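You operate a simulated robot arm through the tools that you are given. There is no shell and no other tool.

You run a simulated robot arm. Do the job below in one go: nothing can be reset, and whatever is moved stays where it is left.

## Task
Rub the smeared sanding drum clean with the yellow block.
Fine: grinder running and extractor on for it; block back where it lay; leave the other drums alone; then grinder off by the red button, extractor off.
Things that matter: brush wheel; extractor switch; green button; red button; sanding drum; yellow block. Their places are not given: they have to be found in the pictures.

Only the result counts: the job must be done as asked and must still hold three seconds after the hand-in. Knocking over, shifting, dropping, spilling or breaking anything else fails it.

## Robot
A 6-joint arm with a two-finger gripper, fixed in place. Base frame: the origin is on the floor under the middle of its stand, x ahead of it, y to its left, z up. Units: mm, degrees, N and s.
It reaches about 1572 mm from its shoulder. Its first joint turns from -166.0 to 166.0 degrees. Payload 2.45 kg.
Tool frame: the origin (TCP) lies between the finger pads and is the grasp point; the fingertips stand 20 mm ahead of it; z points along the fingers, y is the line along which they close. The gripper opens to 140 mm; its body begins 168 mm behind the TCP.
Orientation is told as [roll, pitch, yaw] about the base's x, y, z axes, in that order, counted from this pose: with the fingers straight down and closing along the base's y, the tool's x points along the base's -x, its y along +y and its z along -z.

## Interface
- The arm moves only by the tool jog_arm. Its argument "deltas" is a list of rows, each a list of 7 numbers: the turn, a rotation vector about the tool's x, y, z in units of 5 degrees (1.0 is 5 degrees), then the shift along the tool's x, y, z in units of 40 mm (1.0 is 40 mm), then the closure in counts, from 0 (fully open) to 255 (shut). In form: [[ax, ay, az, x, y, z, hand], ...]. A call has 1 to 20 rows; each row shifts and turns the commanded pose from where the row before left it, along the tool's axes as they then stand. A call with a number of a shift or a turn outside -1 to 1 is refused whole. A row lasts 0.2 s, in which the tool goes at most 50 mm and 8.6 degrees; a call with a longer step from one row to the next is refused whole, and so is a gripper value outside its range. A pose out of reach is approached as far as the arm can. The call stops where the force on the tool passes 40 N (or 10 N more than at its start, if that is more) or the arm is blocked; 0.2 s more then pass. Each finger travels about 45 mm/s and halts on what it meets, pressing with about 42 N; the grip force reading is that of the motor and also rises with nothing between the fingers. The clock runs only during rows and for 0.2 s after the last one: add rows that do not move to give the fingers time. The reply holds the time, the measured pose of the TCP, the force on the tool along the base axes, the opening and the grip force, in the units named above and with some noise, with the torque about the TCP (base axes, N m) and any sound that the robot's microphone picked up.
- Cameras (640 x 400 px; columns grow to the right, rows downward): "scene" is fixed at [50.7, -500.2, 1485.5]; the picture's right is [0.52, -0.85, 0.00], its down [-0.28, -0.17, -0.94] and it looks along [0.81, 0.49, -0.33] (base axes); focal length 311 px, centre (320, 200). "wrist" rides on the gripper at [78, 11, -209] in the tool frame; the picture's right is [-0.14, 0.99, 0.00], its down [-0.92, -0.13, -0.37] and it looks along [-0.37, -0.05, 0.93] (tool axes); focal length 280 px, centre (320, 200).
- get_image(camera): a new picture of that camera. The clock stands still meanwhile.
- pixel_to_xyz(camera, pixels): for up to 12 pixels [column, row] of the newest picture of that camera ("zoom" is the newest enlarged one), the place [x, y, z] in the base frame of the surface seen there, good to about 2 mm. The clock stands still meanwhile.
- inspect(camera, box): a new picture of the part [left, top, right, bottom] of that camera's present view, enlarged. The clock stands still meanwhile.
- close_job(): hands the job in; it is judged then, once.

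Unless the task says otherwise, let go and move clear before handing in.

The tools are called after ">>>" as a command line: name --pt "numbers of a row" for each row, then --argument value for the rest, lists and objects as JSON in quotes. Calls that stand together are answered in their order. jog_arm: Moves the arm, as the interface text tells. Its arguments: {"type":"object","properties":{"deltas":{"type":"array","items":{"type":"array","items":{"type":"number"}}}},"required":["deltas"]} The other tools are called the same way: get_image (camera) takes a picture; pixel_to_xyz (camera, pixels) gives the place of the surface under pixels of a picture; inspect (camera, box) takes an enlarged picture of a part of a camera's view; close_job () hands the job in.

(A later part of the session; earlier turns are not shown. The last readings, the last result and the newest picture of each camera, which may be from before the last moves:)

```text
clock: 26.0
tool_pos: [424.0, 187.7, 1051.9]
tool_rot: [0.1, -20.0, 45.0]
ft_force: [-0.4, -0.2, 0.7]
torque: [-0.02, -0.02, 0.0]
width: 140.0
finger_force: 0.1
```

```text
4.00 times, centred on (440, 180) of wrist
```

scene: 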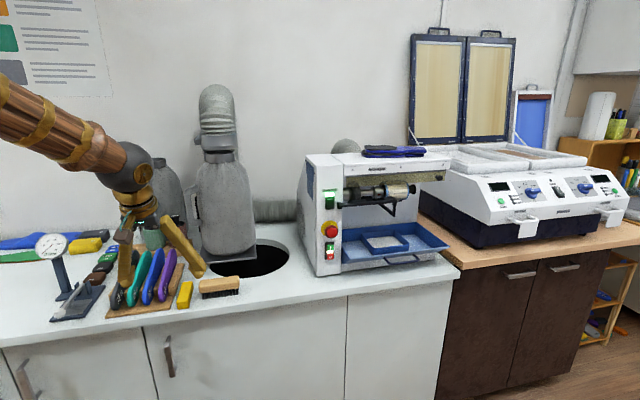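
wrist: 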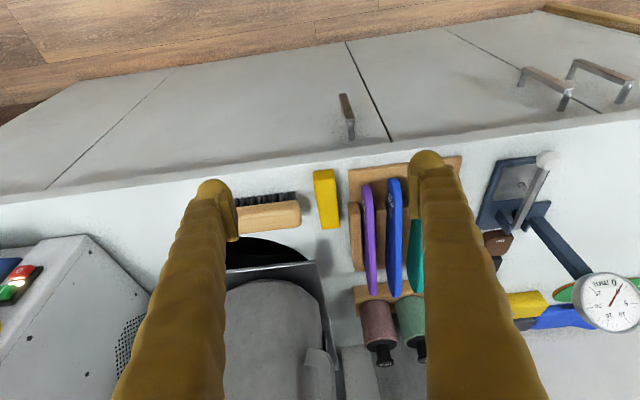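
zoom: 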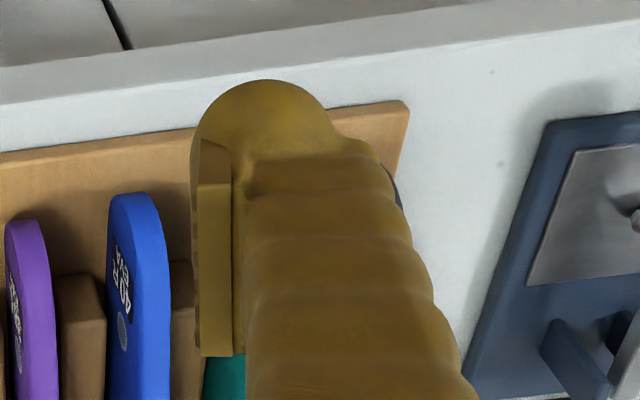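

Behind and in front of the bar the counter is clear at z≈859, except for the canister lip at (314,264), which is 936 high. I'll sample the right finger's dome and pad to learn its thickness and the pad's extent.

>>> pixel_to_xyz --camera "zoom" --pixels '[[210, 160], [215, 200], [215, 250], [218, 300], [220, 345], [225, 200], [228, 340], [200, 120], [265, 88], [330, 140], [340, 160], [198, 300]]'

>>> pixel_to_xyz --camera "scene" --pixels '[[262, 276], [240, 276], [285, 268], [290, 280], [310, 285], [270, 285], [250, 292], [290, 295], [330, 285], [262, 281], [350, 285], [205, 305]]'

```text
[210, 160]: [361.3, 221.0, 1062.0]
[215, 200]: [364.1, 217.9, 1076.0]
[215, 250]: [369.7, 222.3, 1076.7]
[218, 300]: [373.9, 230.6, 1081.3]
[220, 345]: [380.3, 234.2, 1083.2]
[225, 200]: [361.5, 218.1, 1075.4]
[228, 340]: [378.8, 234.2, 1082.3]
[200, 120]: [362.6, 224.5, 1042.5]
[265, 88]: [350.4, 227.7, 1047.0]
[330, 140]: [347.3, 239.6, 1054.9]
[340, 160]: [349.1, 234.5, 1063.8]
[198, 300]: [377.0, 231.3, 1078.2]
```

```text
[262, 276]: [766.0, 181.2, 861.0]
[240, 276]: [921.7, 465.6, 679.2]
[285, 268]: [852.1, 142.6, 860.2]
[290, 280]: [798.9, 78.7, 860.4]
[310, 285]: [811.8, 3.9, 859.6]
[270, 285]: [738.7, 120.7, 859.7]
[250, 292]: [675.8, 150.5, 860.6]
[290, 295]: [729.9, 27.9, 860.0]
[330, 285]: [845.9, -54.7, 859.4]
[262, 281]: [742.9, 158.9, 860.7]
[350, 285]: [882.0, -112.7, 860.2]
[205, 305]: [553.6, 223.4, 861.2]
```

The finger is about 26 mm thick and ±22 mm wide, so I'll lift the bar by its two ends. I'll then set it on open counter around t≈490 and re-grip it across its width for rubbing. First step is to bring the tool upright and yaw it 90°.

>>> jog_arm --pt "0 1 0 0 0 0 0" --pt "0 1 0 0 0 0 0" --pt "0 1 0 0 0 0 0" --pt "0 1 0 0 0 0 0" --pt "0 0 1 0 0 0 0" --pt "0 0 1 0 0 0 0" --pt "0 0 1 0 0 0 0" --pt "0 0 1 0 0 0 0" --pt "0 0 1 0 0 0 0" --pt "0 0 1 0 0 0 0" --pt "0 0 1 0 0 0 0" --pt "0 0 1 0 0 0 0" --pt "0 0 1 0 0 0 0" --pt "0 0 1 0 0 0 0" --pt "0 0 1 0 0 0 0" --pt "0 0 1 0 0 0 0" --pt "0 0 1 0 0 0 0" --pt "0 0 1 0 0 0 0" --pt "0 0 1 0 0 0 0" --pt "0 0 1 0 0 0 33"

```text
clock: 30.2
tool_pos: [426.0, 188.2, 1049.2]
tool_rot: [0.0, 0.0, -35.0]
ft_force: [-0.5, 0.1, -0.6]
torque: [0.0, 0.0, 0.01]
width: 121.9
finger_force: 0.0
```

The opening is now 122 mm. I'll finish the yaw and move above the bar.

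>>> jog_arm --pt "0 0 1 0 0 0 33" --pt "0 0 1 0 0 0 33" --pt "0 0 0 -0.006 0.814 0.42 33" --pt "0 0 0 -0.006 0.814 0.42 33" --pt "0 0 0 -0.006 0.814 0.42 33" --pt "0 0 0 -0.006 0.814 0.42 33" --pt "0 0 0 -0.006 0.814 0.42 33" --pt "0 0 0 0 0 0 33"

>>> get_image --camera "wrist"

>>> inspect --camera "scene" --box '[100, 180, 270, 320]'

```text
clock: 32.0
tool_pos: [542.9, 300.0, 969.3]
tool_rot: [0.0, -0.1, -44.8]
ft_force: [0.5, 0.3, 0.2]
torque: [0.01, 0.03, 0.01]
width: 122.0
finger_force: 0.0
```

```text
taken
```

wrist: 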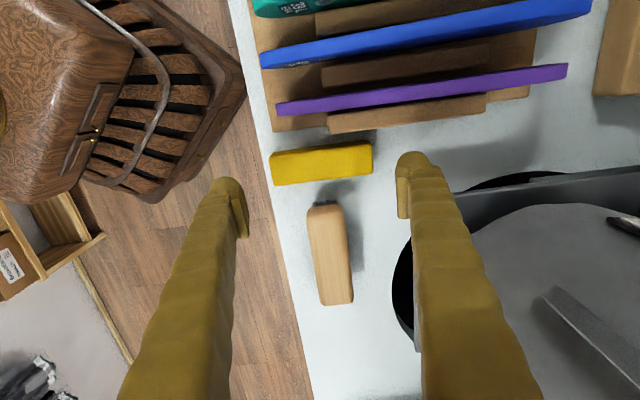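

```text
2.86 times, centred on (185, 250) of scene
```

zoom: 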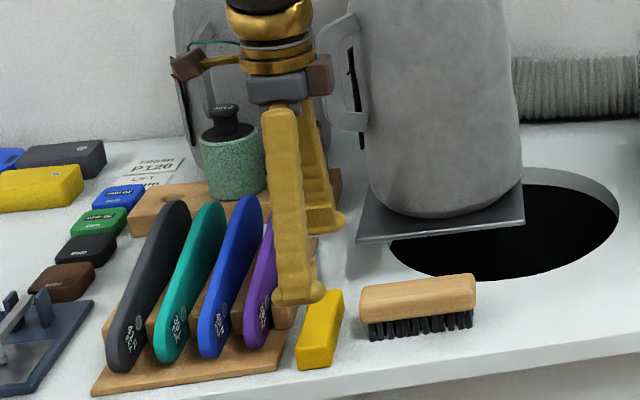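

The bar at (270–372,142–185) is centred between the fingertips at (230,195) and (412,165). I'll measure its corners precisely from here.

>>> pixel_to_xyz --camera "wrist" --pixels '[[274, 156], [276, 180], [368, 145], [370, 170], [320, 148], [324, 174], [320, 162], [271, 168], [373, 158], [330, 130], [320, 205], [275, 185]]'

>>> inspect --camera "wrist" --box '[240, 90, 440, 215]'

```text
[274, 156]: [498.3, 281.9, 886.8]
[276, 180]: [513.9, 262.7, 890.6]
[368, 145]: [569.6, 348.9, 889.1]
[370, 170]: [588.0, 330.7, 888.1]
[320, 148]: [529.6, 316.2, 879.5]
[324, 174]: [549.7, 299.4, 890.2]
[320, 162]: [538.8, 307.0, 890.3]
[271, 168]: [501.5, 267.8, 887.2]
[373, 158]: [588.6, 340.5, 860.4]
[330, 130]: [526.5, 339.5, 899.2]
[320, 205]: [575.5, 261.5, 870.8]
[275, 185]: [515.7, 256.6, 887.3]
```

```text
3.20 times, centred on (340, 152) of wrist
```

zoom: 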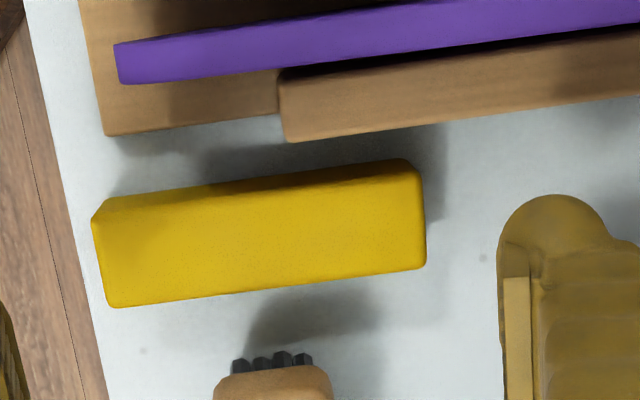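

The bar runs s≈-544…-651, t≈151.5…185, so its centre is at s≈-597.5, t≈168.5. I'll descend with the small correction to TCP z≈884.

>>> jog_arm --pt "0 0 0 0.08 0.0375 0.7 33" --pt "0 0 0 0 0 0.7 33" --pt "0 0 0 0 0 0.5 33" --pt "0 0 0 0 0 0.2 33" --pt "0 0 0 0 0 0 33"

>>> get_image --camera "wrist"

>>> inspect --camera "scene" --box '[130, 220, 250, 320]'

```text
clock: 33.2
tool_pos: [539.8, 306.1, 882.6]
tool_rot: [0.0, -0.1, -44.9]
ft_force: [-0.4, 0.7, 0.6]
torque: [0.03, -0.02, -0.01]
width: 122.1
finger_force: 0.0
```

```text
taken
```

wrist: 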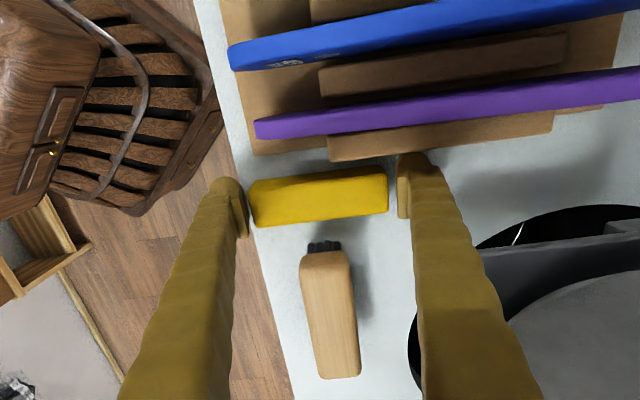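

```text
4.00 times, centred on (190, 270) of scene
```

zoom: 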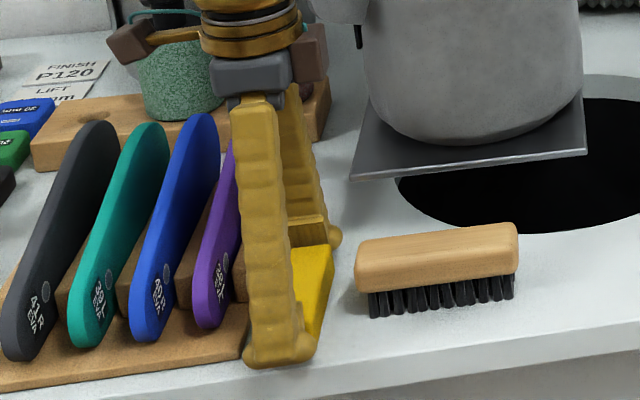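

TCP is at s≈-598, t≈165, z≈883, with the fingers just outside both ends of the bar. I'll nudge 2 mm right and close.

>>> jog_arm --pt "0 0 0 -0.05 0 0 33" --pt "0 0 0 0 0 0 60" --pt "0 0 0 0 0 0 100" --pt "0 0 0 0 0 0 255" --pt "0 0 0 0 0 0 255" --pt "0 0 0 0 0 0 255"

>>> get_image --camera "wrist"

```text
clock: 34.6
tool_pos: [541.4, 305.4, 882.4]
tool_rot: [0.0, 0.0, -44.8]
ft_force: [-2.8, -2.8, 5.8]
torque: [-0.07, 0.08, 0.01]
width: 111.8
finger_force: 41.6
```

```text
taken
```

wrist: 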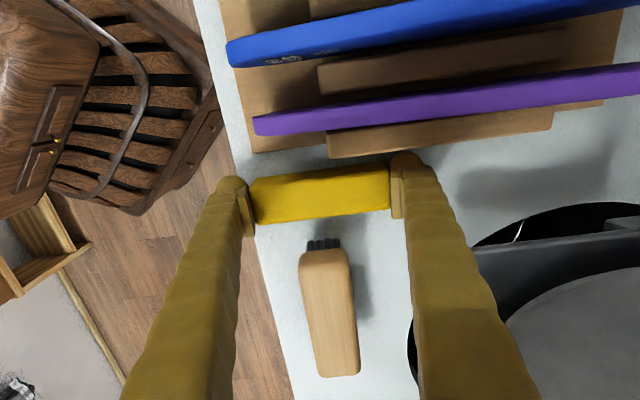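

The hand closed to 112 mm with 41.6 N grip, so the bar is held by its ends. I'll lift it straight up.

>>> jog_arm --pt "0 0 0 0 0 -0.25 255" --pt "0 0 0 0 0 -0.5 255" --pt "0 0 0 0 0 -0.8 255" --pt "0 0 0 0 0 -0.8 255" --pt "0 0 0 0 0 -0.6 255" --pt "0 0 0 0 0 0 255"

>>> get_image --camera "wrist"

>>> get_image --camera "scene"

```text
clock: 36.0
tool_pos: [541.0, 304.2, 999.8]
tool_rot: [0.0, 0.1, -44.9]
ft_force: [0.4, -0.3, 0.2]
torque: [0.01, -0.02, 0.03]
width: 0.0
finger_force: 29.9
```

```text
taken
```

wrist: 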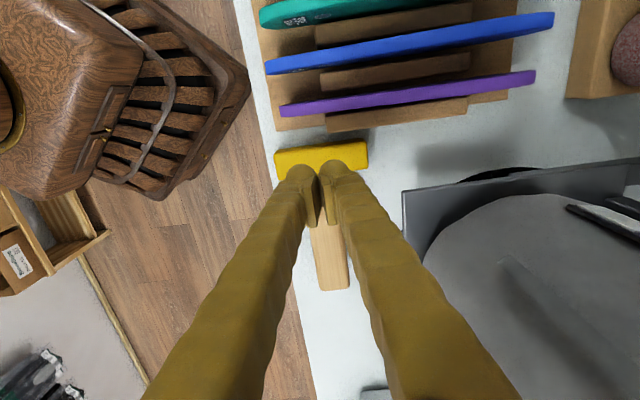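

```text
taken
```

scene: 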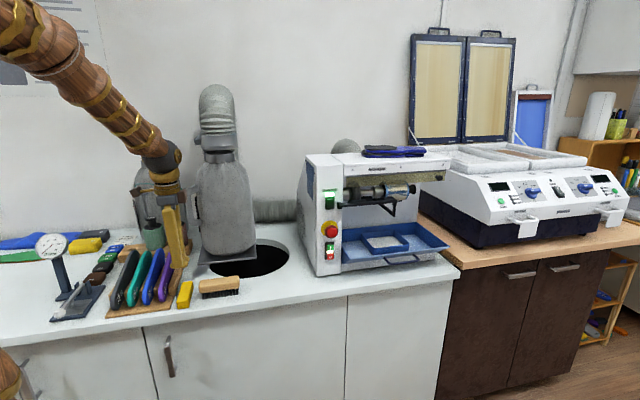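

The grip reading dropped to zero width: the bar slipped out and still lies on the counter at (320,157). I'll check that it and its neighbours did not move, and look closely at the pads' shape.

>>> inspect --camera "wrist" --box '[250, 120, 390, 240]'

>>> pixel_to_xyz --camera "wrist" --pixels '[[277, 158], [280, 172], [360, 145], [364, 165], [320, 148], [305, 150], [340, 145], [330, 130], [340, 270], [322, 290], [345, 288], [275, 168]]'

>>> inspect --camera "scene" --box '[160, 260, 250, 316]'

>>> pixel_to_xyz --camera "zoom" --pixels '[[160, 160], [232, 155], [120, 305], [205, 300], [125, 352], [205, 342], [180, 230], [290, 165], [555, 120], [100, 250], [75, 350], [100, 300]]'

```text
3.33 times, centred on (320, 180) of wrist
```

zoom: 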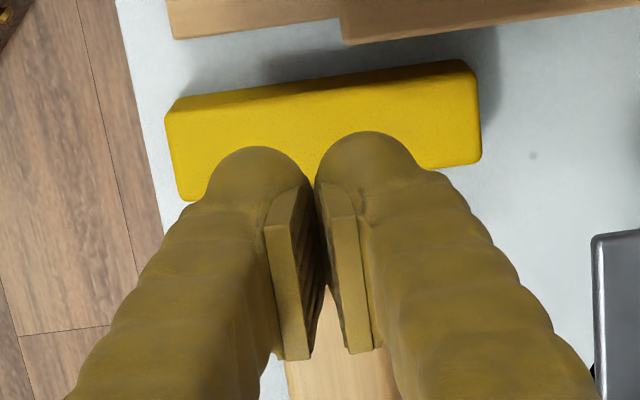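

```text
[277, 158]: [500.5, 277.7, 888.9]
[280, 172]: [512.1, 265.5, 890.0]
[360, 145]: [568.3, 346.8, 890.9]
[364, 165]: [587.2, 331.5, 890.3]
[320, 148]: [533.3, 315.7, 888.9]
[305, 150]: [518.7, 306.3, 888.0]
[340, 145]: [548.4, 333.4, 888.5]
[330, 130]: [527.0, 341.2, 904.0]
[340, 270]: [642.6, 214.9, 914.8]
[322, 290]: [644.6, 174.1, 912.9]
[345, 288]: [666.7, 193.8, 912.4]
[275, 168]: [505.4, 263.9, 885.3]
```

```text
7.11 times, centred on (205, 288) of scene
```

zoom: 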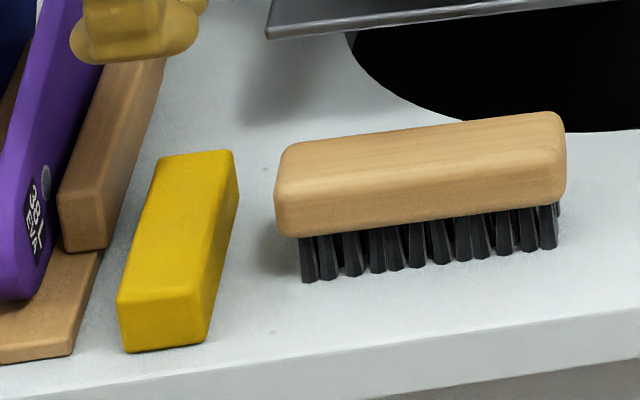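

```text
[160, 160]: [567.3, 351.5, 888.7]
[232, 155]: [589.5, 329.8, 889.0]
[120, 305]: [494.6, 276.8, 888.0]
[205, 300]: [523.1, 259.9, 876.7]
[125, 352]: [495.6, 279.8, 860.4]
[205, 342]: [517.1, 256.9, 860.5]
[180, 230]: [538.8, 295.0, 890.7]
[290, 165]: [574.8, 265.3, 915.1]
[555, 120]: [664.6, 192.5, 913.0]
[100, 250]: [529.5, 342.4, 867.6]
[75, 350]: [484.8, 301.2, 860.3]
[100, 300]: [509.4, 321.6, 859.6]
```

The bar and its neighbours are unchanged (bar still s≈-545…-650, t≈152.6…184). At wide openings the pads tilt and can't hold, so I'll look at the pad profile from the side to judge a cross-width grip near the bar's front end.

>>> inspect --camera "scene" --box '[140, 190, 220, 275]'

>>> jog_arm --pt "0 0 0 0 0 -0.5 186" --pt "0 0 0 0 0 -0.5 186" --pt "0 0 0 0 0 0 186" --pt "0 0 0 0 0 0 186"

>>> inspect --camera "wrist" --box '[250, 120, 390, 240]'

>>> inspect --camera "scene" --box '[140, 170, 220, 255]'

```text
4.71 times, centred on (180, 232) of scene
```

zoom: 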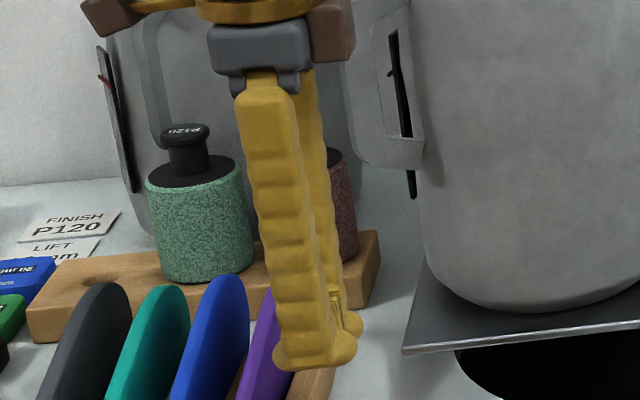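

```text
clock: 37.0
tool_pos: [544.6, 305.5, 1039.5]
tool_rot: [0.0, -0.1, -44.9]
ft_force: [0.3, -0.7, -0.3]
torque: [-0.01, 0.0, -0.01]
width: 38.2
finger_force: 0.2
```

```text
3.33 times, centred on (320, 180) of wrist
```

zoom: 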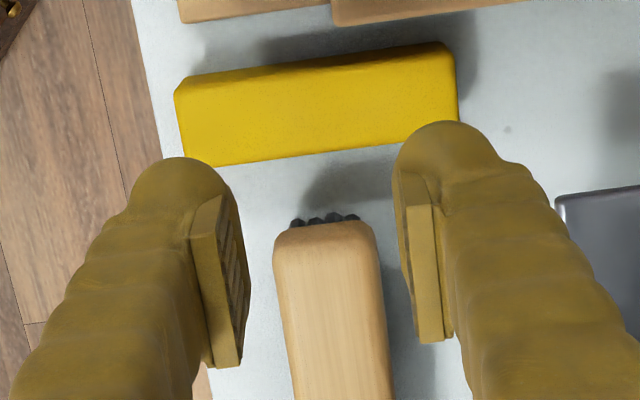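

```text
4.71 times, centred on (180, 212) of scene
```

zoom: 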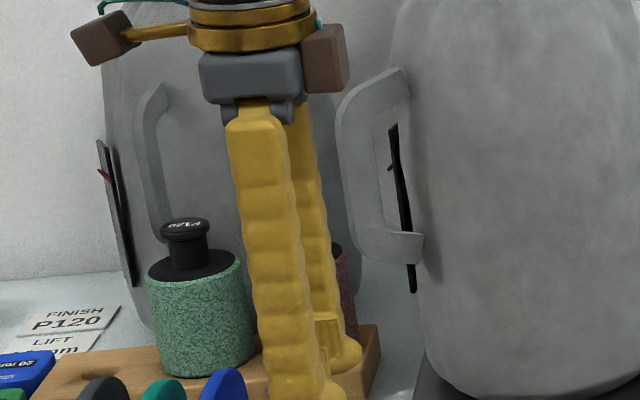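

The fingers are now at 38 mm opening. I'll sample the pads' back ends and the domes' inner sides to see how parallel they are at this opening.

>>> inspect --camera "wrist" --box '[250, 120, 390, 240]'

>>> pixel_to_xyz --camera "zoom" --pixels '[[215, 250], [232, 345], [222, 300], [235, 220], [240, 290], [412, 250], [425, 320], [437, 250], [400, 180], [225, 185], [150, 180], [500, 150]]'

```text
3.33 times, centred on (320, 180) of wrist
```

zoom: 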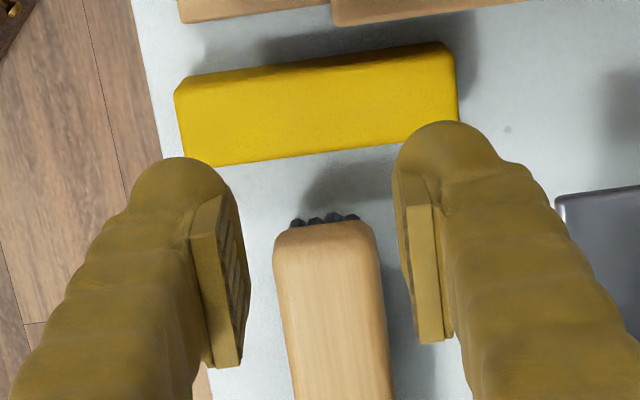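

```text
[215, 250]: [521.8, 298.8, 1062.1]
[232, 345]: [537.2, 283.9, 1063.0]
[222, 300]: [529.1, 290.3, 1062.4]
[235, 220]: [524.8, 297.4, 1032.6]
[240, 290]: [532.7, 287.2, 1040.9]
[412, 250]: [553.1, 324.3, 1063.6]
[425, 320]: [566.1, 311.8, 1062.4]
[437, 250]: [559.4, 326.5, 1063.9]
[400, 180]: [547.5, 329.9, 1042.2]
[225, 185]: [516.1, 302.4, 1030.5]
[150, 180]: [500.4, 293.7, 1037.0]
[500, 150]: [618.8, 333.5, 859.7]
```

At this opening the pads are parallel, inner faces at about ±20 mm from z' -23 to at least +7, so a cross-width grip will hold. I'll yaw back 90° above the bar.

>>> jog_arm --pt "0 0 -1 0 0 0 184" --pt "0 0 -1 0 0 0 184" --pt "0 0 -1 0 0 0 184" --pt "0 0 -1 0 0 0 184" --pt "0 0 -1 0 0 0 184" --pt "0 0 -1 0 0 0 184" --pt "0 0 -1 0 0 0 184" --pt "0 0 -1 0 0 0 184" --pt "0 0 -1 0 0 0 184" --pt "0 0 -1 0 0 0 184" --pt "0 0 -1 0 0 0 184" --pt "0 0 -1 0 0 0 184" --pt "0 0 -1 0 0 0 184" --pt "0 0 -1 0 0 0 184" --pt "0 0 -1 0 0 0 184" --pt "0 0 -1 0 0 0 184" --pt "0 0 -1 0 0 0 184" --pt "0 0 -1 0 0 0 184" --pt "0 0 0 0.55 0.02 0.5 184" --pt "0 0 0 0.55 0.02 0.5 184"

>>> jog_arm --pt "0 0 0 0 0 0.8 184" --pt "0 0 0 0 0 0 184"

>>> get_image --camera "wrist"

>>> inspect --camera "wrist" --box '[250, 120, 390, 240]'

```text
clock: 41.2
tool_pos: [511.1, 275.9, 1001.4]
tool_rot: [0.0, 0.0, 45.1]
ft_force: [0.1, 0.4, 0.0]
torque: [0.0, -0.02, -0.04]
width: 39.0
finger_force: 0.2
```

```text
clock: 41.8
tool_pos: [508.3, 276.4, 970.2]
tool_rot: [0.0, -0.1, 45.1]
ft_force: [0.3, 0.4, -0.2]
torque: [-0.02, 0.02, -0.03]
width: 38.9
finger_force: 0.1
```

```text
taken
```

wrist: 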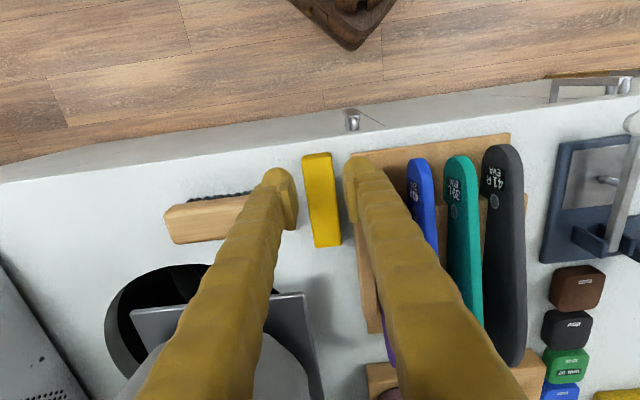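

```text
3.33 times, centred on (320, 180) of wrist
```

zoom: 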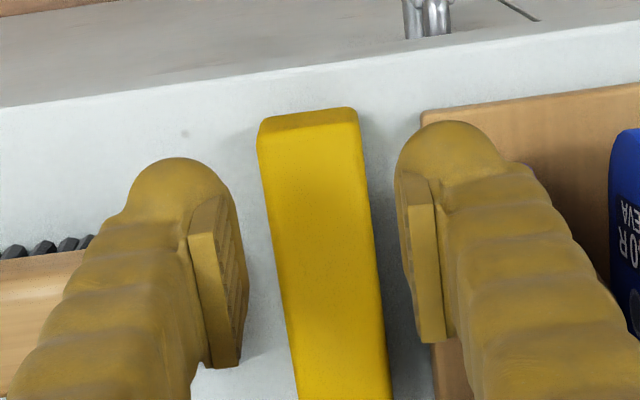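

TCP is at s≈-555, t≈164 while the bar's centre is t≈168. I'll measure the bar's edges from here to align before descending.

>>> pixel_to_xyz --camera "zoom" --pixels '[[268, 150], [352, 145], [280, 250], [368, 240], [265, 120], [350, 112], [263, 130], [358, 128], [430, 110], [430, 360], [90, 240], [290, 330]]'

```text
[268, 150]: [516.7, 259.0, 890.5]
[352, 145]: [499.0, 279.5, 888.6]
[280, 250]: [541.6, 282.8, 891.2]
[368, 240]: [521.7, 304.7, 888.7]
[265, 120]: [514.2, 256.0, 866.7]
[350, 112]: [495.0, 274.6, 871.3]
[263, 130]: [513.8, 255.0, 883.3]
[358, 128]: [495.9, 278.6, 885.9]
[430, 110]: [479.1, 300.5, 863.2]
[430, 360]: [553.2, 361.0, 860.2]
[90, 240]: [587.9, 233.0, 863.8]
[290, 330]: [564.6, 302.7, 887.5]
```

Near the front, the bar's edges are at t≈152.5 and 184 (centre ≈168.2). I'll shift 4 mm right and descend to TCP z≈892, keeping the tips above the stand's board.

>>> jog_arm --pt "0 0 0 -0.04 -0.1 0.5 184" --pt "0 0 0 0 0 0.6 184" --pt "0 0 0 0 0 0.5 184" --pt "0 0 0 0 0 0.3 184" --pt "0 0 0 0 0 0 184"

>>> inspect --camera "wrist" --box '[240, 110, 400, 250]'

>>> inspect --camera "scene" --box '[140, 230, 240, 320]'

```text
clock: 42.7
tool_pos: [514.2, 270.4, 905.8]
tool_rot: [-0.1, -0.1, 45.2]
ft_force: [-3.9, -2.1, 11.1]
torque: [0.16, 0.24, 0.06]
width: 39.8
finger_force: 0.5
stopped in row 4: the force on the tool passed its limit at 64 N (the readings are from after the stop); the commanded pose is now the measured one
```

```text
2.86 times, centred on (320, 180) of wrist
```

zoom: 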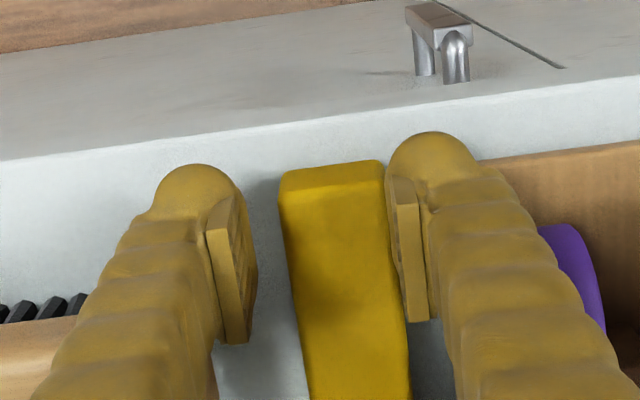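

```text
4.44 times, centred on (190, 275) of scene
```

zoom: 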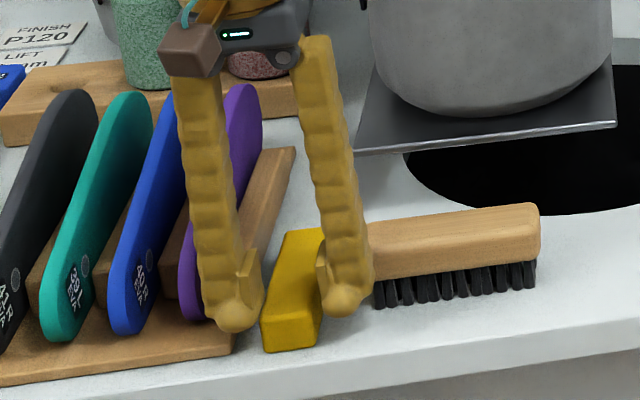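

The descent stopped early. The torque points to the left finger landing on the bar's left-top edge, and measured t is ≈172, about 4 mm right of intended. I'll lift off and check the bar and my position.

>>> jog_arm --pt "0 0 0 0 0 -0.3 184" --pt "0 0 0 0 0 -0.4 184" --pt "0 0 0 0 0 0 184"

>>> jog_arm --pt "0 0 0 0 0 0 184"

>>> jog_arm --pt "0 0 0 0 0 0 184"

>>> inspect --camera "wrist" --box '[240, 110, 400, 250]'

>>> pixel_to_xyz --camera "zoom" --pixels '[[280, 160], [360, 150], [290, 230], [380, 220], [300, 300], [395, 300], [245, 250], [400, 250], [240, 320], [420, 300], [235, 200], [390, 180]]'

>>> inspect --camera "scene" --box '[140, 230, 240, 320]'

```text
clock: 43.5
tool_pos: [515.4, 272.4, 932.4]
tool_rot: [0.0, 0.0, 45.1]
ft_force: [-0.2, -0.6, -0.6]
torque: [-0.01, -0.02, 0.0]
width: 38.8
finger_force: 0.1
```

```text
clock: 43.9
tool_pos: [514.8, 271.9, 933.4]
tool_rot: [-0.1, 0.0, 45.1]
ft_force: [0.0, 0.2, -0.2]
torque: [0.0, 0.03, -0.01]
width: 38.8
finger_force: 0.1
```

```text
clock: 44.3
tool_pos: [515.3, 270.7, 932.3]
tool_rot: [0.1, -0.1, 45.1]
ft_force: [-0.4, -0.3, -0.5]
torque: [0.0, 0.01, -0.01]
width: 38.7
finger_force: 0.0
```

```text
2.86 times, centred on (320, 180) of wrist
```

zoom: 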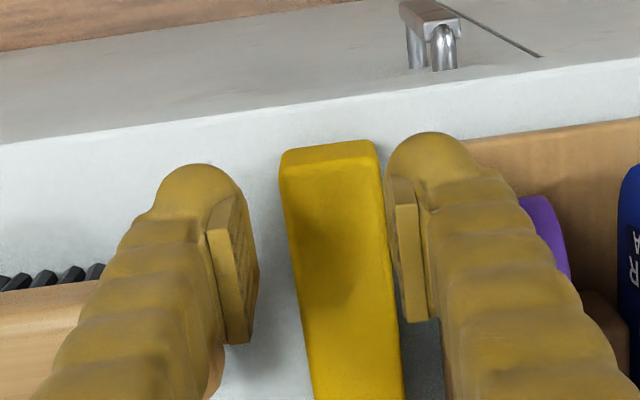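

```text
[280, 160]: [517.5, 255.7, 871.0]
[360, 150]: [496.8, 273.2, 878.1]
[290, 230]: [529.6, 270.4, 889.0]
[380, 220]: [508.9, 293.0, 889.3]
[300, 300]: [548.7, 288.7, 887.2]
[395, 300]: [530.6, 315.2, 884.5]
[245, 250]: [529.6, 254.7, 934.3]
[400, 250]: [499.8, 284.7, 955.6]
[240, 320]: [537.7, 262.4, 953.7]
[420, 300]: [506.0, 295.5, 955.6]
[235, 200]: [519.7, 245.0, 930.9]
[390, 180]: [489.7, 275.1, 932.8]
```

```text
4.44 times, centred on (190, 275) of scene
```

zoom: 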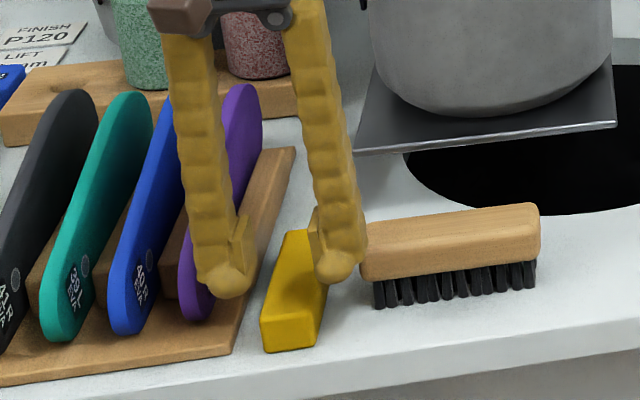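

The bar hasn't moved. The pads straddle t≈150 and 194.5, so TCP t is ≈172.3. I'll shift 4 mm left, narrow the opening slightly to clear the brush, and verify before descending.

>>> jog_arm --pt "0 0 0 0 0.1025 0 187" --pt "0 0 0 0 0 0 187" --pt "0 0 0 0 0 0 187"

>>> inspect --camera "wrist" --box '[240, 110, 400, 250]'

>>> pixel_to_xyz --camera "zoom" --pixels '[[290, 230], [380, 220], [250, 250], [400, 250], [245, 320], [420, 300], [248, 280], [405, 280], [155, 250], [120, 270], [480, 200], [210, 390]]'

>>> inspect --camera "scene" --box '[140, 230, 240, 320]'

>>> pixel_to_xyz --camera "zoom" --pixels '[[372, 240], [368, 270], [376, 300], [390, 225], [355, 250], [340, 250], [235, 345], [215, 270], [243, 320], [250, 260], [270, 210], [225, 200]]'

```text
clock: 45.1
tool_pos: [512.4, 274.9, 932.1]
tool_rot: [0.0, 0.0, 45.2]
ft_force: [0.1, 0.0, -0.9]
torque: [0.0, -0.02, 0.0]
width: 37.6
finger_force: 0.0
```

```text
2.86 times, centred on (320, 180) of wrist
```

zoom: 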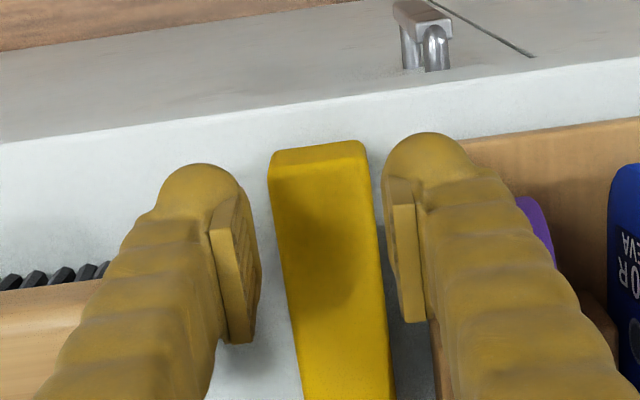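

```text
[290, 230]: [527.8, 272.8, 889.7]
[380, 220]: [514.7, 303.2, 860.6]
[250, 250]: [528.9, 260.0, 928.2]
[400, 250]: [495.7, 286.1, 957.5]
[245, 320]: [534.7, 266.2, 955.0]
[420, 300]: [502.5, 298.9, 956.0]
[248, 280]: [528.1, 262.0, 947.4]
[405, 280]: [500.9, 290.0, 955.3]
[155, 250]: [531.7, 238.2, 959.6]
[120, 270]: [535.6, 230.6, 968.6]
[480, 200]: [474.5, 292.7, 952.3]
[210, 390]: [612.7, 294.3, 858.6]
```

```text
4.44 times, centred on (190, 275) of scene
```

zoom: 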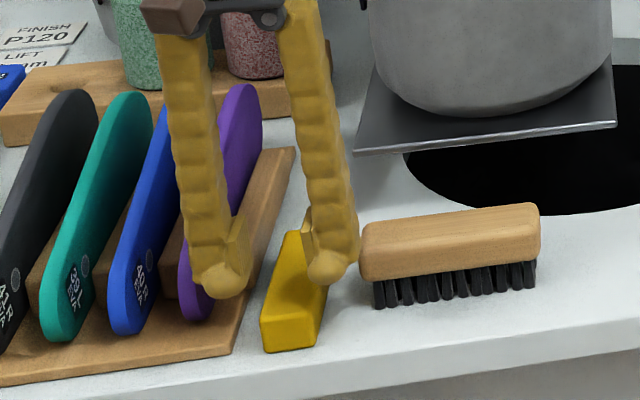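

```text
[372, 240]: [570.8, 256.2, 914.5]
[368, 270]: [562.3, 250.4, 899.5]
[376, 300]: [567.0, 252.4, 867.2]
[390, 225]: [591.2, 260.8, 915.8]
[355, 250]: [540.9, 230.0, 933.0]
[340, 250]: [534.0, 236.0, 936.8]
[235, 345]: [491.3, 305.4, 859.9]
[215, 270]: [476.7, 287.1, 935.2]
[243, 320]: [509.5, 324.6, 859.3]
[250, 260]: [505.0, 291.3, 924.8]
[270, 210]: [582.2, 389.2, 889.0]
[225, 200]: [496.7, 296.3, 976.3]
```

The pads now straddle t≈149 and 189.5, centred on the bar. Before descending I'll check the purple sandal's clearance to the left finger (its outer side is at t≈118).

>>> pixel_to_xyz --camera "zoom" --pixels '[[190, 310], [198, 318], [185, 270], [207, 310], [240, 130], [185, 240], [170, 290], [232, 120]]'

>>> pixel_to_xyz --camera "wrist" --pixels '[[394, 188], [399, 195], [390, 183], [402, 205], [385, 165], [410, 220]]'

```text
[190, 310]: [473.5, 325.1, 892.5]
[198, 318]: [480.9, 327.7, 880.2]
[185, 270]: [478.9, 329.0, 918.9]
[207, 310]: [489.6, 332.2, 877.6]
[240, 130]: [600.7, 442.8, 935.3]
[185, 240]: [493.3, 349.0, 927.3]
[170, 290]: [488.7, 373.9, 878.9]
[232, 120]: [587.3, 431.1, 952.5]
```

```text
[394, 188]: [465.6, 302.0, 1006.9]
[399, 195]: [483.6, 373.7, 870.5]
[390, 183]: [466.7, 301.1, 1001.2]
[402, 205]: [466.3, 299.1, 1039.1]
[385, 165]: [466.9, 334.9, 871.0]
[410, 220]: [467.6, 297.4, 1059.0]
```

The sandal's right side is at t≈112 and starts further back (s<-565), so the left finger will clear it. I'll shift 3 mm forward and descend slowly to z≈892.

>>> jog_arm --pt "0 0 0 0.08 0 0.2 187" --pt "0 0 0 0 0 0.25 187" --pt "0 0 0 0 0 0.2 187" --pt "0 0 0 0 0 0.15 187" --pt "0 0 0 0 0 0.1 187" --pt "0 0 0 0 0 0.08 187" --pt "0 0 0 0 0 0 187"

>>> inspect --camera "wrist" --box '[240, 110, 400, 250]'

>>> inspect --camera "scene" --box '[140, 230, 240, 320]'

```text
clock: 46.7
tool_pos: [508.2, 271.8, 892.5]
tool_rot: [0.0, 0.0, 45.0]
ft_force: [0.4, 0.1, -0.4]
torque: [0.0, -0.02, -0.03]
width: 37.5
finger_force: 0.0
```

```text
2.86 times, centred on (320, 180) of wrist
```

zoom: 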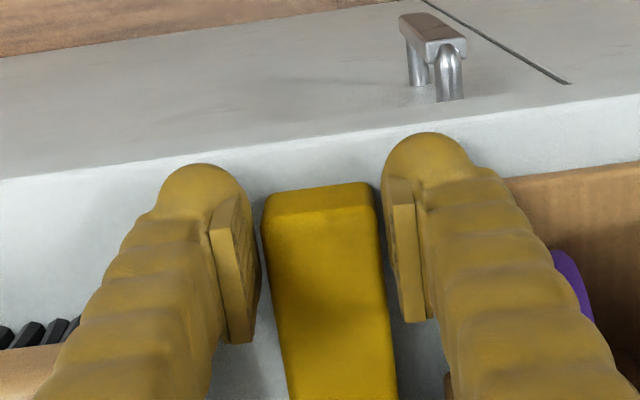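

```text
4.44 times, centred on (190, 275) of scene
```

zoom: 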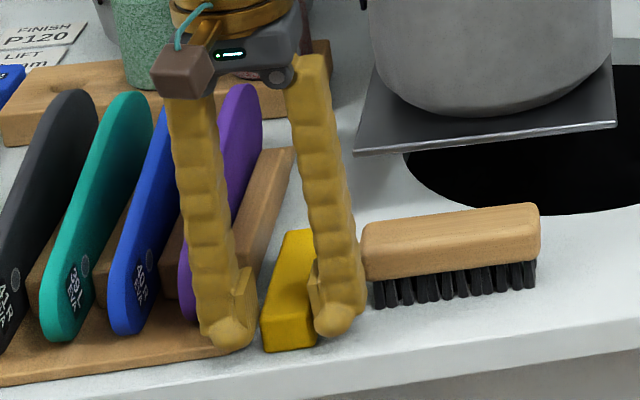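

TCP sits at s≈-551.5, t≈167, z≈892 with no contact force, and the bar's front end lies between the pads. I'll close on it.

>>> jog_arm --pt "0 0 0 0 0 0 200" --pt "0 0 0 0 0 0 255" --pt "0 0 0 0 0 0 255" --pt "0 0 0 0 0 0 255" --pt "0 0 0 0 0 0 255"

>>> inspect --camera "wrist" --box '[240, 110, 400, 250]'

```text
clock: 47.9
tool_pos: [509.5, 271.8, 893.5]
tool_rot: [0.0, 0.0, 45.1]
ft_force: [-0.5, -0.4, 0.2]
torque: [-0.05, 0.04, 0.01]
width: 32.6
finger_force: 42.4
```

```text
2.86 times, centred on (320, 180) of wrist
```

zoom: 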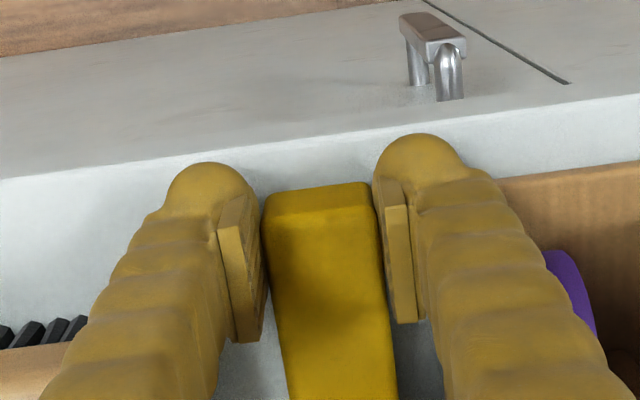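

Gripped at 32.6 mm with 42 N. I'll lift gently and check that it holds.

>>> jog_arm --pt "0 0 0 0 0 -0.1 255" --pt "0 0 0 0 0 -0.15 255" --pt "0 0 0 0 0 -0.25 255" --pt "0 0 0 0 0 -0.3 255" --pt "0 0 0 0 0 0 255"

>>> get_image --camera "wrist"

>>> inspect --camera "scene" --box '[140, 210, 240, 320]'

```text
clock: 49.1
tool_pos: [509.0, 270.1, 926.3]
tool_rot: [0.0, 0.0, 45.1]
ft_force: [0.0, 0.0, -1.0]
torque: [-0.08, 0.05, -0.01]
width: 32.5
finger_force: 42.0
```

```text
taken
```

wrist: 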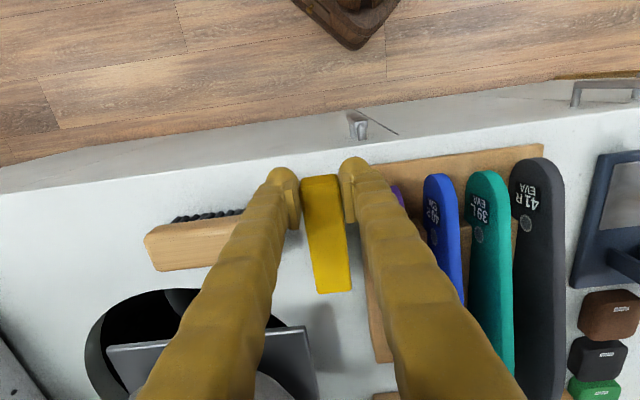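

```text
3.64 times, centred on (190, 265) of scene
```

zoom: 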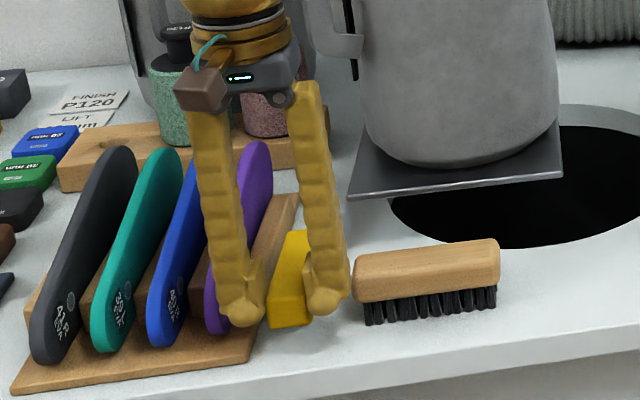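

The bar came up with the hand (about 1 N of weight, width still 32.5 mm). I'll check that it is level.

>>> pixel_to_xyz --camera "wrist" --pixels '[[320, 190], [322, 210], [326, 235], [332, 270], [334, 288], [307, 192], [336, 188], [318, 290], [348, 288], [325, 292]]'

>>> jog_arm --pt "0 0 0 0 0 -0.5 255" --pt "0 0 0 0 0 -0.7 255" --pt "0 0 0 0 0 -0.7 255" --pt "0 0 0 0 0 0 255"

>>> get_image --camera "scene"

>>> get_image --camera "wrist"

```text
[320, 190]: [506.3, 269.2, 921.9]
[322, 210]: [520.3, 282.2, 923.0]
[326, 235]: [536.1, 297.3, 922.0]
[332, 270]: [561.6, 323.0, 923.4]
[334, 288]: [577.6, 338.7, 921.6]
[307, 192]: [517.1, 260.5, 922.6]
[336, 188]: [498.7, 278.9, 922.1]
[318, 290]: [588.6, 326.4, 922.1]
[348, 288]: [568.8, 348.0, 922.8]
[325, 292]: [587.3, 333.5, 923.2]
```

```text
clock: 50.1
tool_pos: [511.6, 270.0, 1000.5]
tool_rot: [0.0, -0.1, 45.2]
ft_force: [0.3, 0.7, -1.0]
torque: [-0.02, 0.04, -0.02]
width: 32.6
finger_force: 41.5
```

```text
taken
```

scene: 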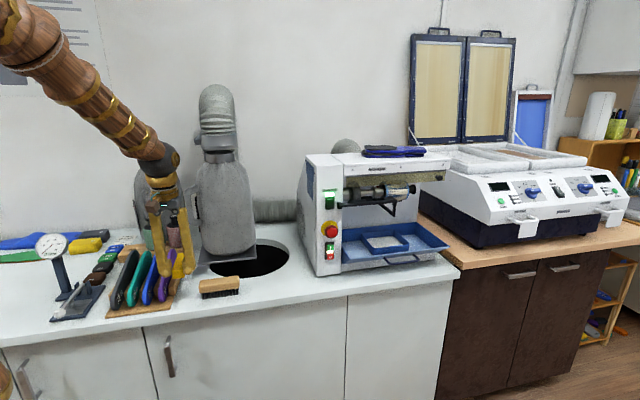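

```text
taken
```

wrist: 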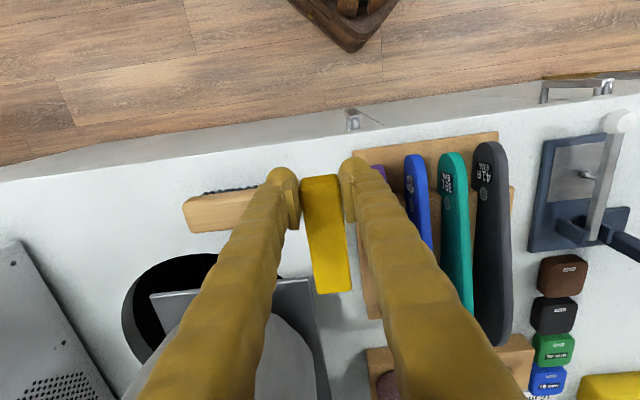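

The bar is level (top at z≈922 along its length) and sticks out about 100 mm behind the TCP, which is a long lever for rubbing. I'll carry it right to the open counter at t≈470 and re-grip it nearer the middle.

>>> jog_arm --pt "0 0 0 0 -0.9375 0 255" --pt "0 0 0 0 -0.9375 0 255" --pt "0 0 0 0 -0.9375 0 255" --pt "0 0 0 0 -0.9375 0 255" --pt "0 0 0 0 -0.9375 0 255" --pt "0 0 0 0 -0.9375 0 255" --pt "0 0 0 0 -0.9375 0 255" --pt "0 0 0 0 -0.9375 0 255" --pt "0 0 0 0 0 0 255"

>>> get_image --camera "wrist"

>>> get_image --camera "scene"

```text
clock: 52.1
tool_pos: [723.4, 59.9, 1002.9]
tool_rot: [0.0, 0.0, 45.2]
ft_force: [-0.9, -0.8, -1.2]
torque: [-0.06, 0.01, 0.06]
width: 32.5
finger_force: 42.2
```

```text
taken
```

wrist: 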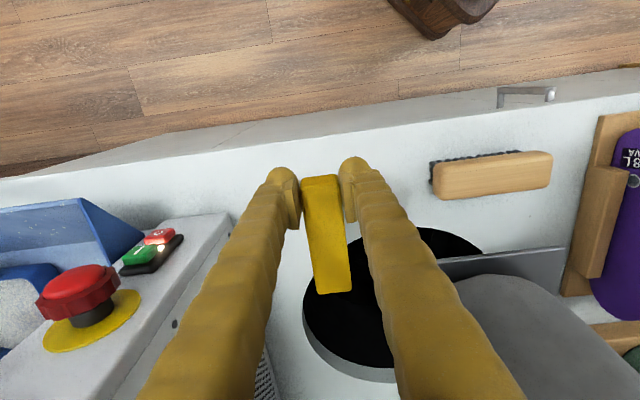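

```text
taken
```

scene: 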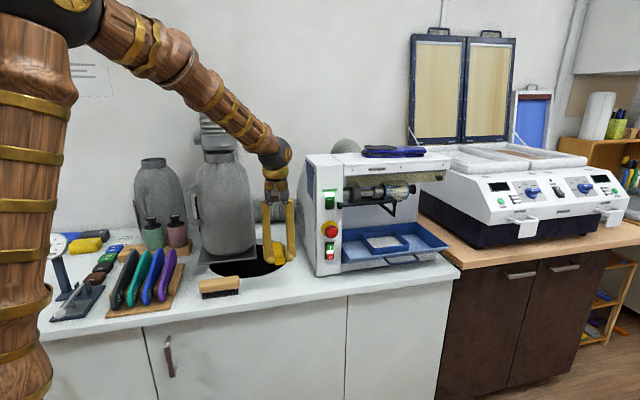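

Below the bar the counter is clear; the hole's front edge is further back than s≈-670 here. I'll lower until the bar nearly touches (its bottom is 34 mm under the TCP).

>>> jog_arm --pt "0 0 0 0 0 0.8 255" --pt "0 0 0 0 0 0.8 255" --pt "0 0 0 0 0 0.6 255" --pt "0 0 0 0 0 0.3 255" --pt "0 0 0 0 0 0.1 255" --pt "0 0 0 0 0 0 255"

>>> get_image --camera "wrist"

>>> pixel_to_xyz --camera "wrist" --pixels '[[320, 190], [330, 260], [320, 300], [345, 300], [325, 310], [340, 320], [360, 300], [370, 310], [300, 280], [320, 165]]'

```text
clock: 53.5
tool_pos: [721.2, 61.1, 897.2]
tool_rot: [0.0, 0.0, 45.1]
ft_force: [0.4, 0.6, -0.5]
torque: [0.01, 0.01, 0.0]
width: 32.3
finger_force: 41.8
```

```text
taken
```

wrist: 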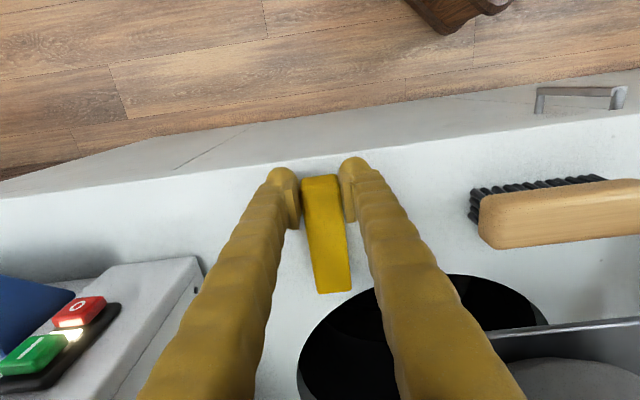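

```text
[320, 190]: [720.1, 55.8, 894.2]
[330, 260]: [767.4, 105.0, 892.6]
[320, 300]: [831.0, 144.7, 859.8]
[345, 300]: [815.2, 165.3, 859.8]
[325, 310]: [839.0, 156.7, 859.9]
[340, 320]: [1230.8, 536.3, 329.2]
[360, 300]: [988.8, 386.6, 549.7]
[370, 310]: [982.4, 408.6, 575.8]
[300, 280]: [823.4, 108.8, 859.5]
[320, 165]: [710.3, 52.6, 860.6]
```

The bar's underside is at about z≈863, so I'll lower 3 mm and open the hand to release it.

>>> jog_arm --pt "0 0 0 0 0 0.04 255" --pt "0 0 0 0 0 0.025 255" --pt "0 0 0 0 0 0 255"

```text
clock: 54.3
tool_pos: [721.7, 58.2, 893.4]
tool_rot: [0.0, 0.0, 45.1]
ft_force: [0.3, 1.1, -1.0]
torque: [-0.03, 0.04, 0.03]
width: 32.5
finger_force: 41.5
```

>>> jog_arm --pt "0 0 0 0 0 0.02 255" --pt "0 0 0 0 0 0.02 255" --pt "0 0 0 0 0 0 255"

```text
clock: 55.1
tool_pos: [721.9, 59.5, 892.9]
tool_rot: [-0.1, 0.0, 45.1]
ft_force: [2.9, -2.0, 7.1]
torque: [0.06, -0.19, -0.09]
width: 32.5
finger_force: 42.5
```

The vertical force rose to about 7 N, so the bar is resting on the counter. I'll open to release it and rise a little.

>>> jog_arm --pt "0 0 0 0 0 0 180" --pt "0 0 0 0 0 0 165" --pt "0 0 0 0 0 0 165" --pt "0 0 0 0 0 -0.3 165" --pt "0 0 0 0 0 -0.5 165" --pt "0 0 0 0 0 0 165"

>>> get_image --camera "wrist"

>>> pixel_to_xyz --camera "wrist" --pixels '[[312, 175], [332, 172], [320, 190], [325, 220], [330, 250], [318, 260], [345, 255], [330, 258], [340, 300], [300, 290]]'

```text
clock: 56.5
tool_pos: [721.7, 58.1, 925.5]
tool_rot: [-0.1, 0.0, 45.1]
ft_force: [-0.5, 0.3, -0.2]
torque: [-0.01, 0.0, -0.02]
width: 49.3
finger_force: 0.1
```

```text
taken
```

wrist: 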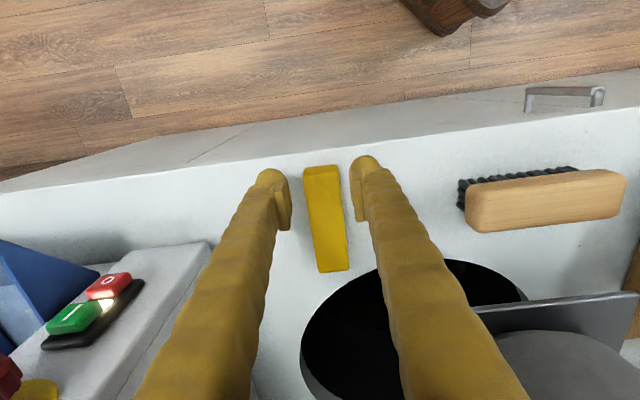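

```text
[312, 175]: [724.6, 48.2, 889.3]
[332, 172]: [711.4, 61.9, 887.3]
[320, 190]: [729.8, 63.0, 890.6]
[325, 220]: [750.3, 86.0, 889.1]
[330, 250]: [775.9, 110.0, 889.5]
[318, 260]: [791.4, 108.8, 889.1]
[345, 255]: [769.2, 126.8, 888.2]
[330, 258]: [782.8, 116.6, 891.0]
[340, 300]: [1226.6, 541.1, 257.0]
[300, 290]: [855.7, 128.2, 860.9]
```

The bar now lies in the open at t≈470.5, top z≈890. I'll move 40 mm toward its middle and descend for a deeper grip.

>>> jog_arm --pt "0 0 0 -0.5 -0.02 0 165" --pt "0 0 0 -0.5 -0.02 0 165" --pt "0 0 0 0 0 0.5 165" --pt "0 0 0 0 0 0.4 165" --pt "0 0 0 0 0 0.16 165" --pt "0 0 0 0 0 0 165"

>>> get_image --camera "wrist"

```text
clock: 57.9
tool_pos: [751.2, 88.5, 883.5]
tool_rot: [0.0, 0.0, 45.0]
ft_force: [0.2, -0.1, -0.3]
torque: [0.02, 0.0, 0.05]
width: 49.4
finger_force: 0.0
```

```text
taken
```

wrist: 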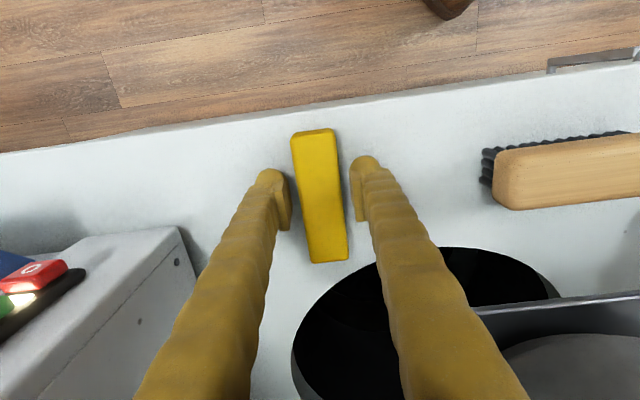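

TCP is at s≈-594, z≈883.5 with the bar between the pads. Closing and lifting.

>>> jog_arm --pt "0 0 0 0 0 0 200" --pt "0 0 0 0 0 0 255" --pt "0 0 0 0 0 0 255" --pt "0 0 0 0 0 0 255" --pt "0 0 0 0 0 -0.1 255" --pt "0 0 0 0 0 -0.4 255" --pt "0 0 0 0 0 -0.8 255" --pt "0 0 0 0 0 0 255"

>>> get_image --camera "wrist"

>>> pixel_to_xyz --camera "wrist" --pixels '[[313, 140], [316, 170], [320, 200], [325, 230], [328, 250], [312, 255], [344, 250], [328, 262], [295, 140], [330, 132], [312, 130], [330, 258]]'

```text
clock: 59.7
tool_pos: [751.1, 86.6, 934.1]
tool_rot: [0.0, 0.0, 45.1]
ft_force: [-0.2, -0.2, -0.9]
torque: [-0.01, -0.02, -0.05]
width: 32.7
finger_force: 41.6
```

```text
taken
```

wrist: 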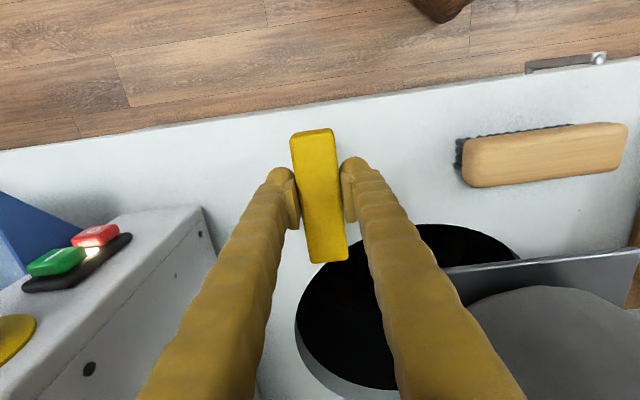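

```text
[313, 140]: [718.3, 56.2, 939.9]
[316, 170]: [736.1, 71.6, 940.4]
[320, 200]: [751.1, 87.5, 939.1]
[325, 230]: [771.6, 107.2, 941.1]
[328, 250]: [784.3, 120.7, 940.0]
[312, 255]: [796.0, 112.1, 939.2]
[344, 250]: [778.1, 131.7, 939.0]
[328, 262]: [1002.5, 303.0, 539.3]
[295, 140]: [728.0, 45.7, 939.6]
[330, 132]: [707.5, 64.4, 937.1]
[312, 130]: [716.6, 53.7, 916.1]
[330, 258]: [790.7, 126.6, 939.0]
```

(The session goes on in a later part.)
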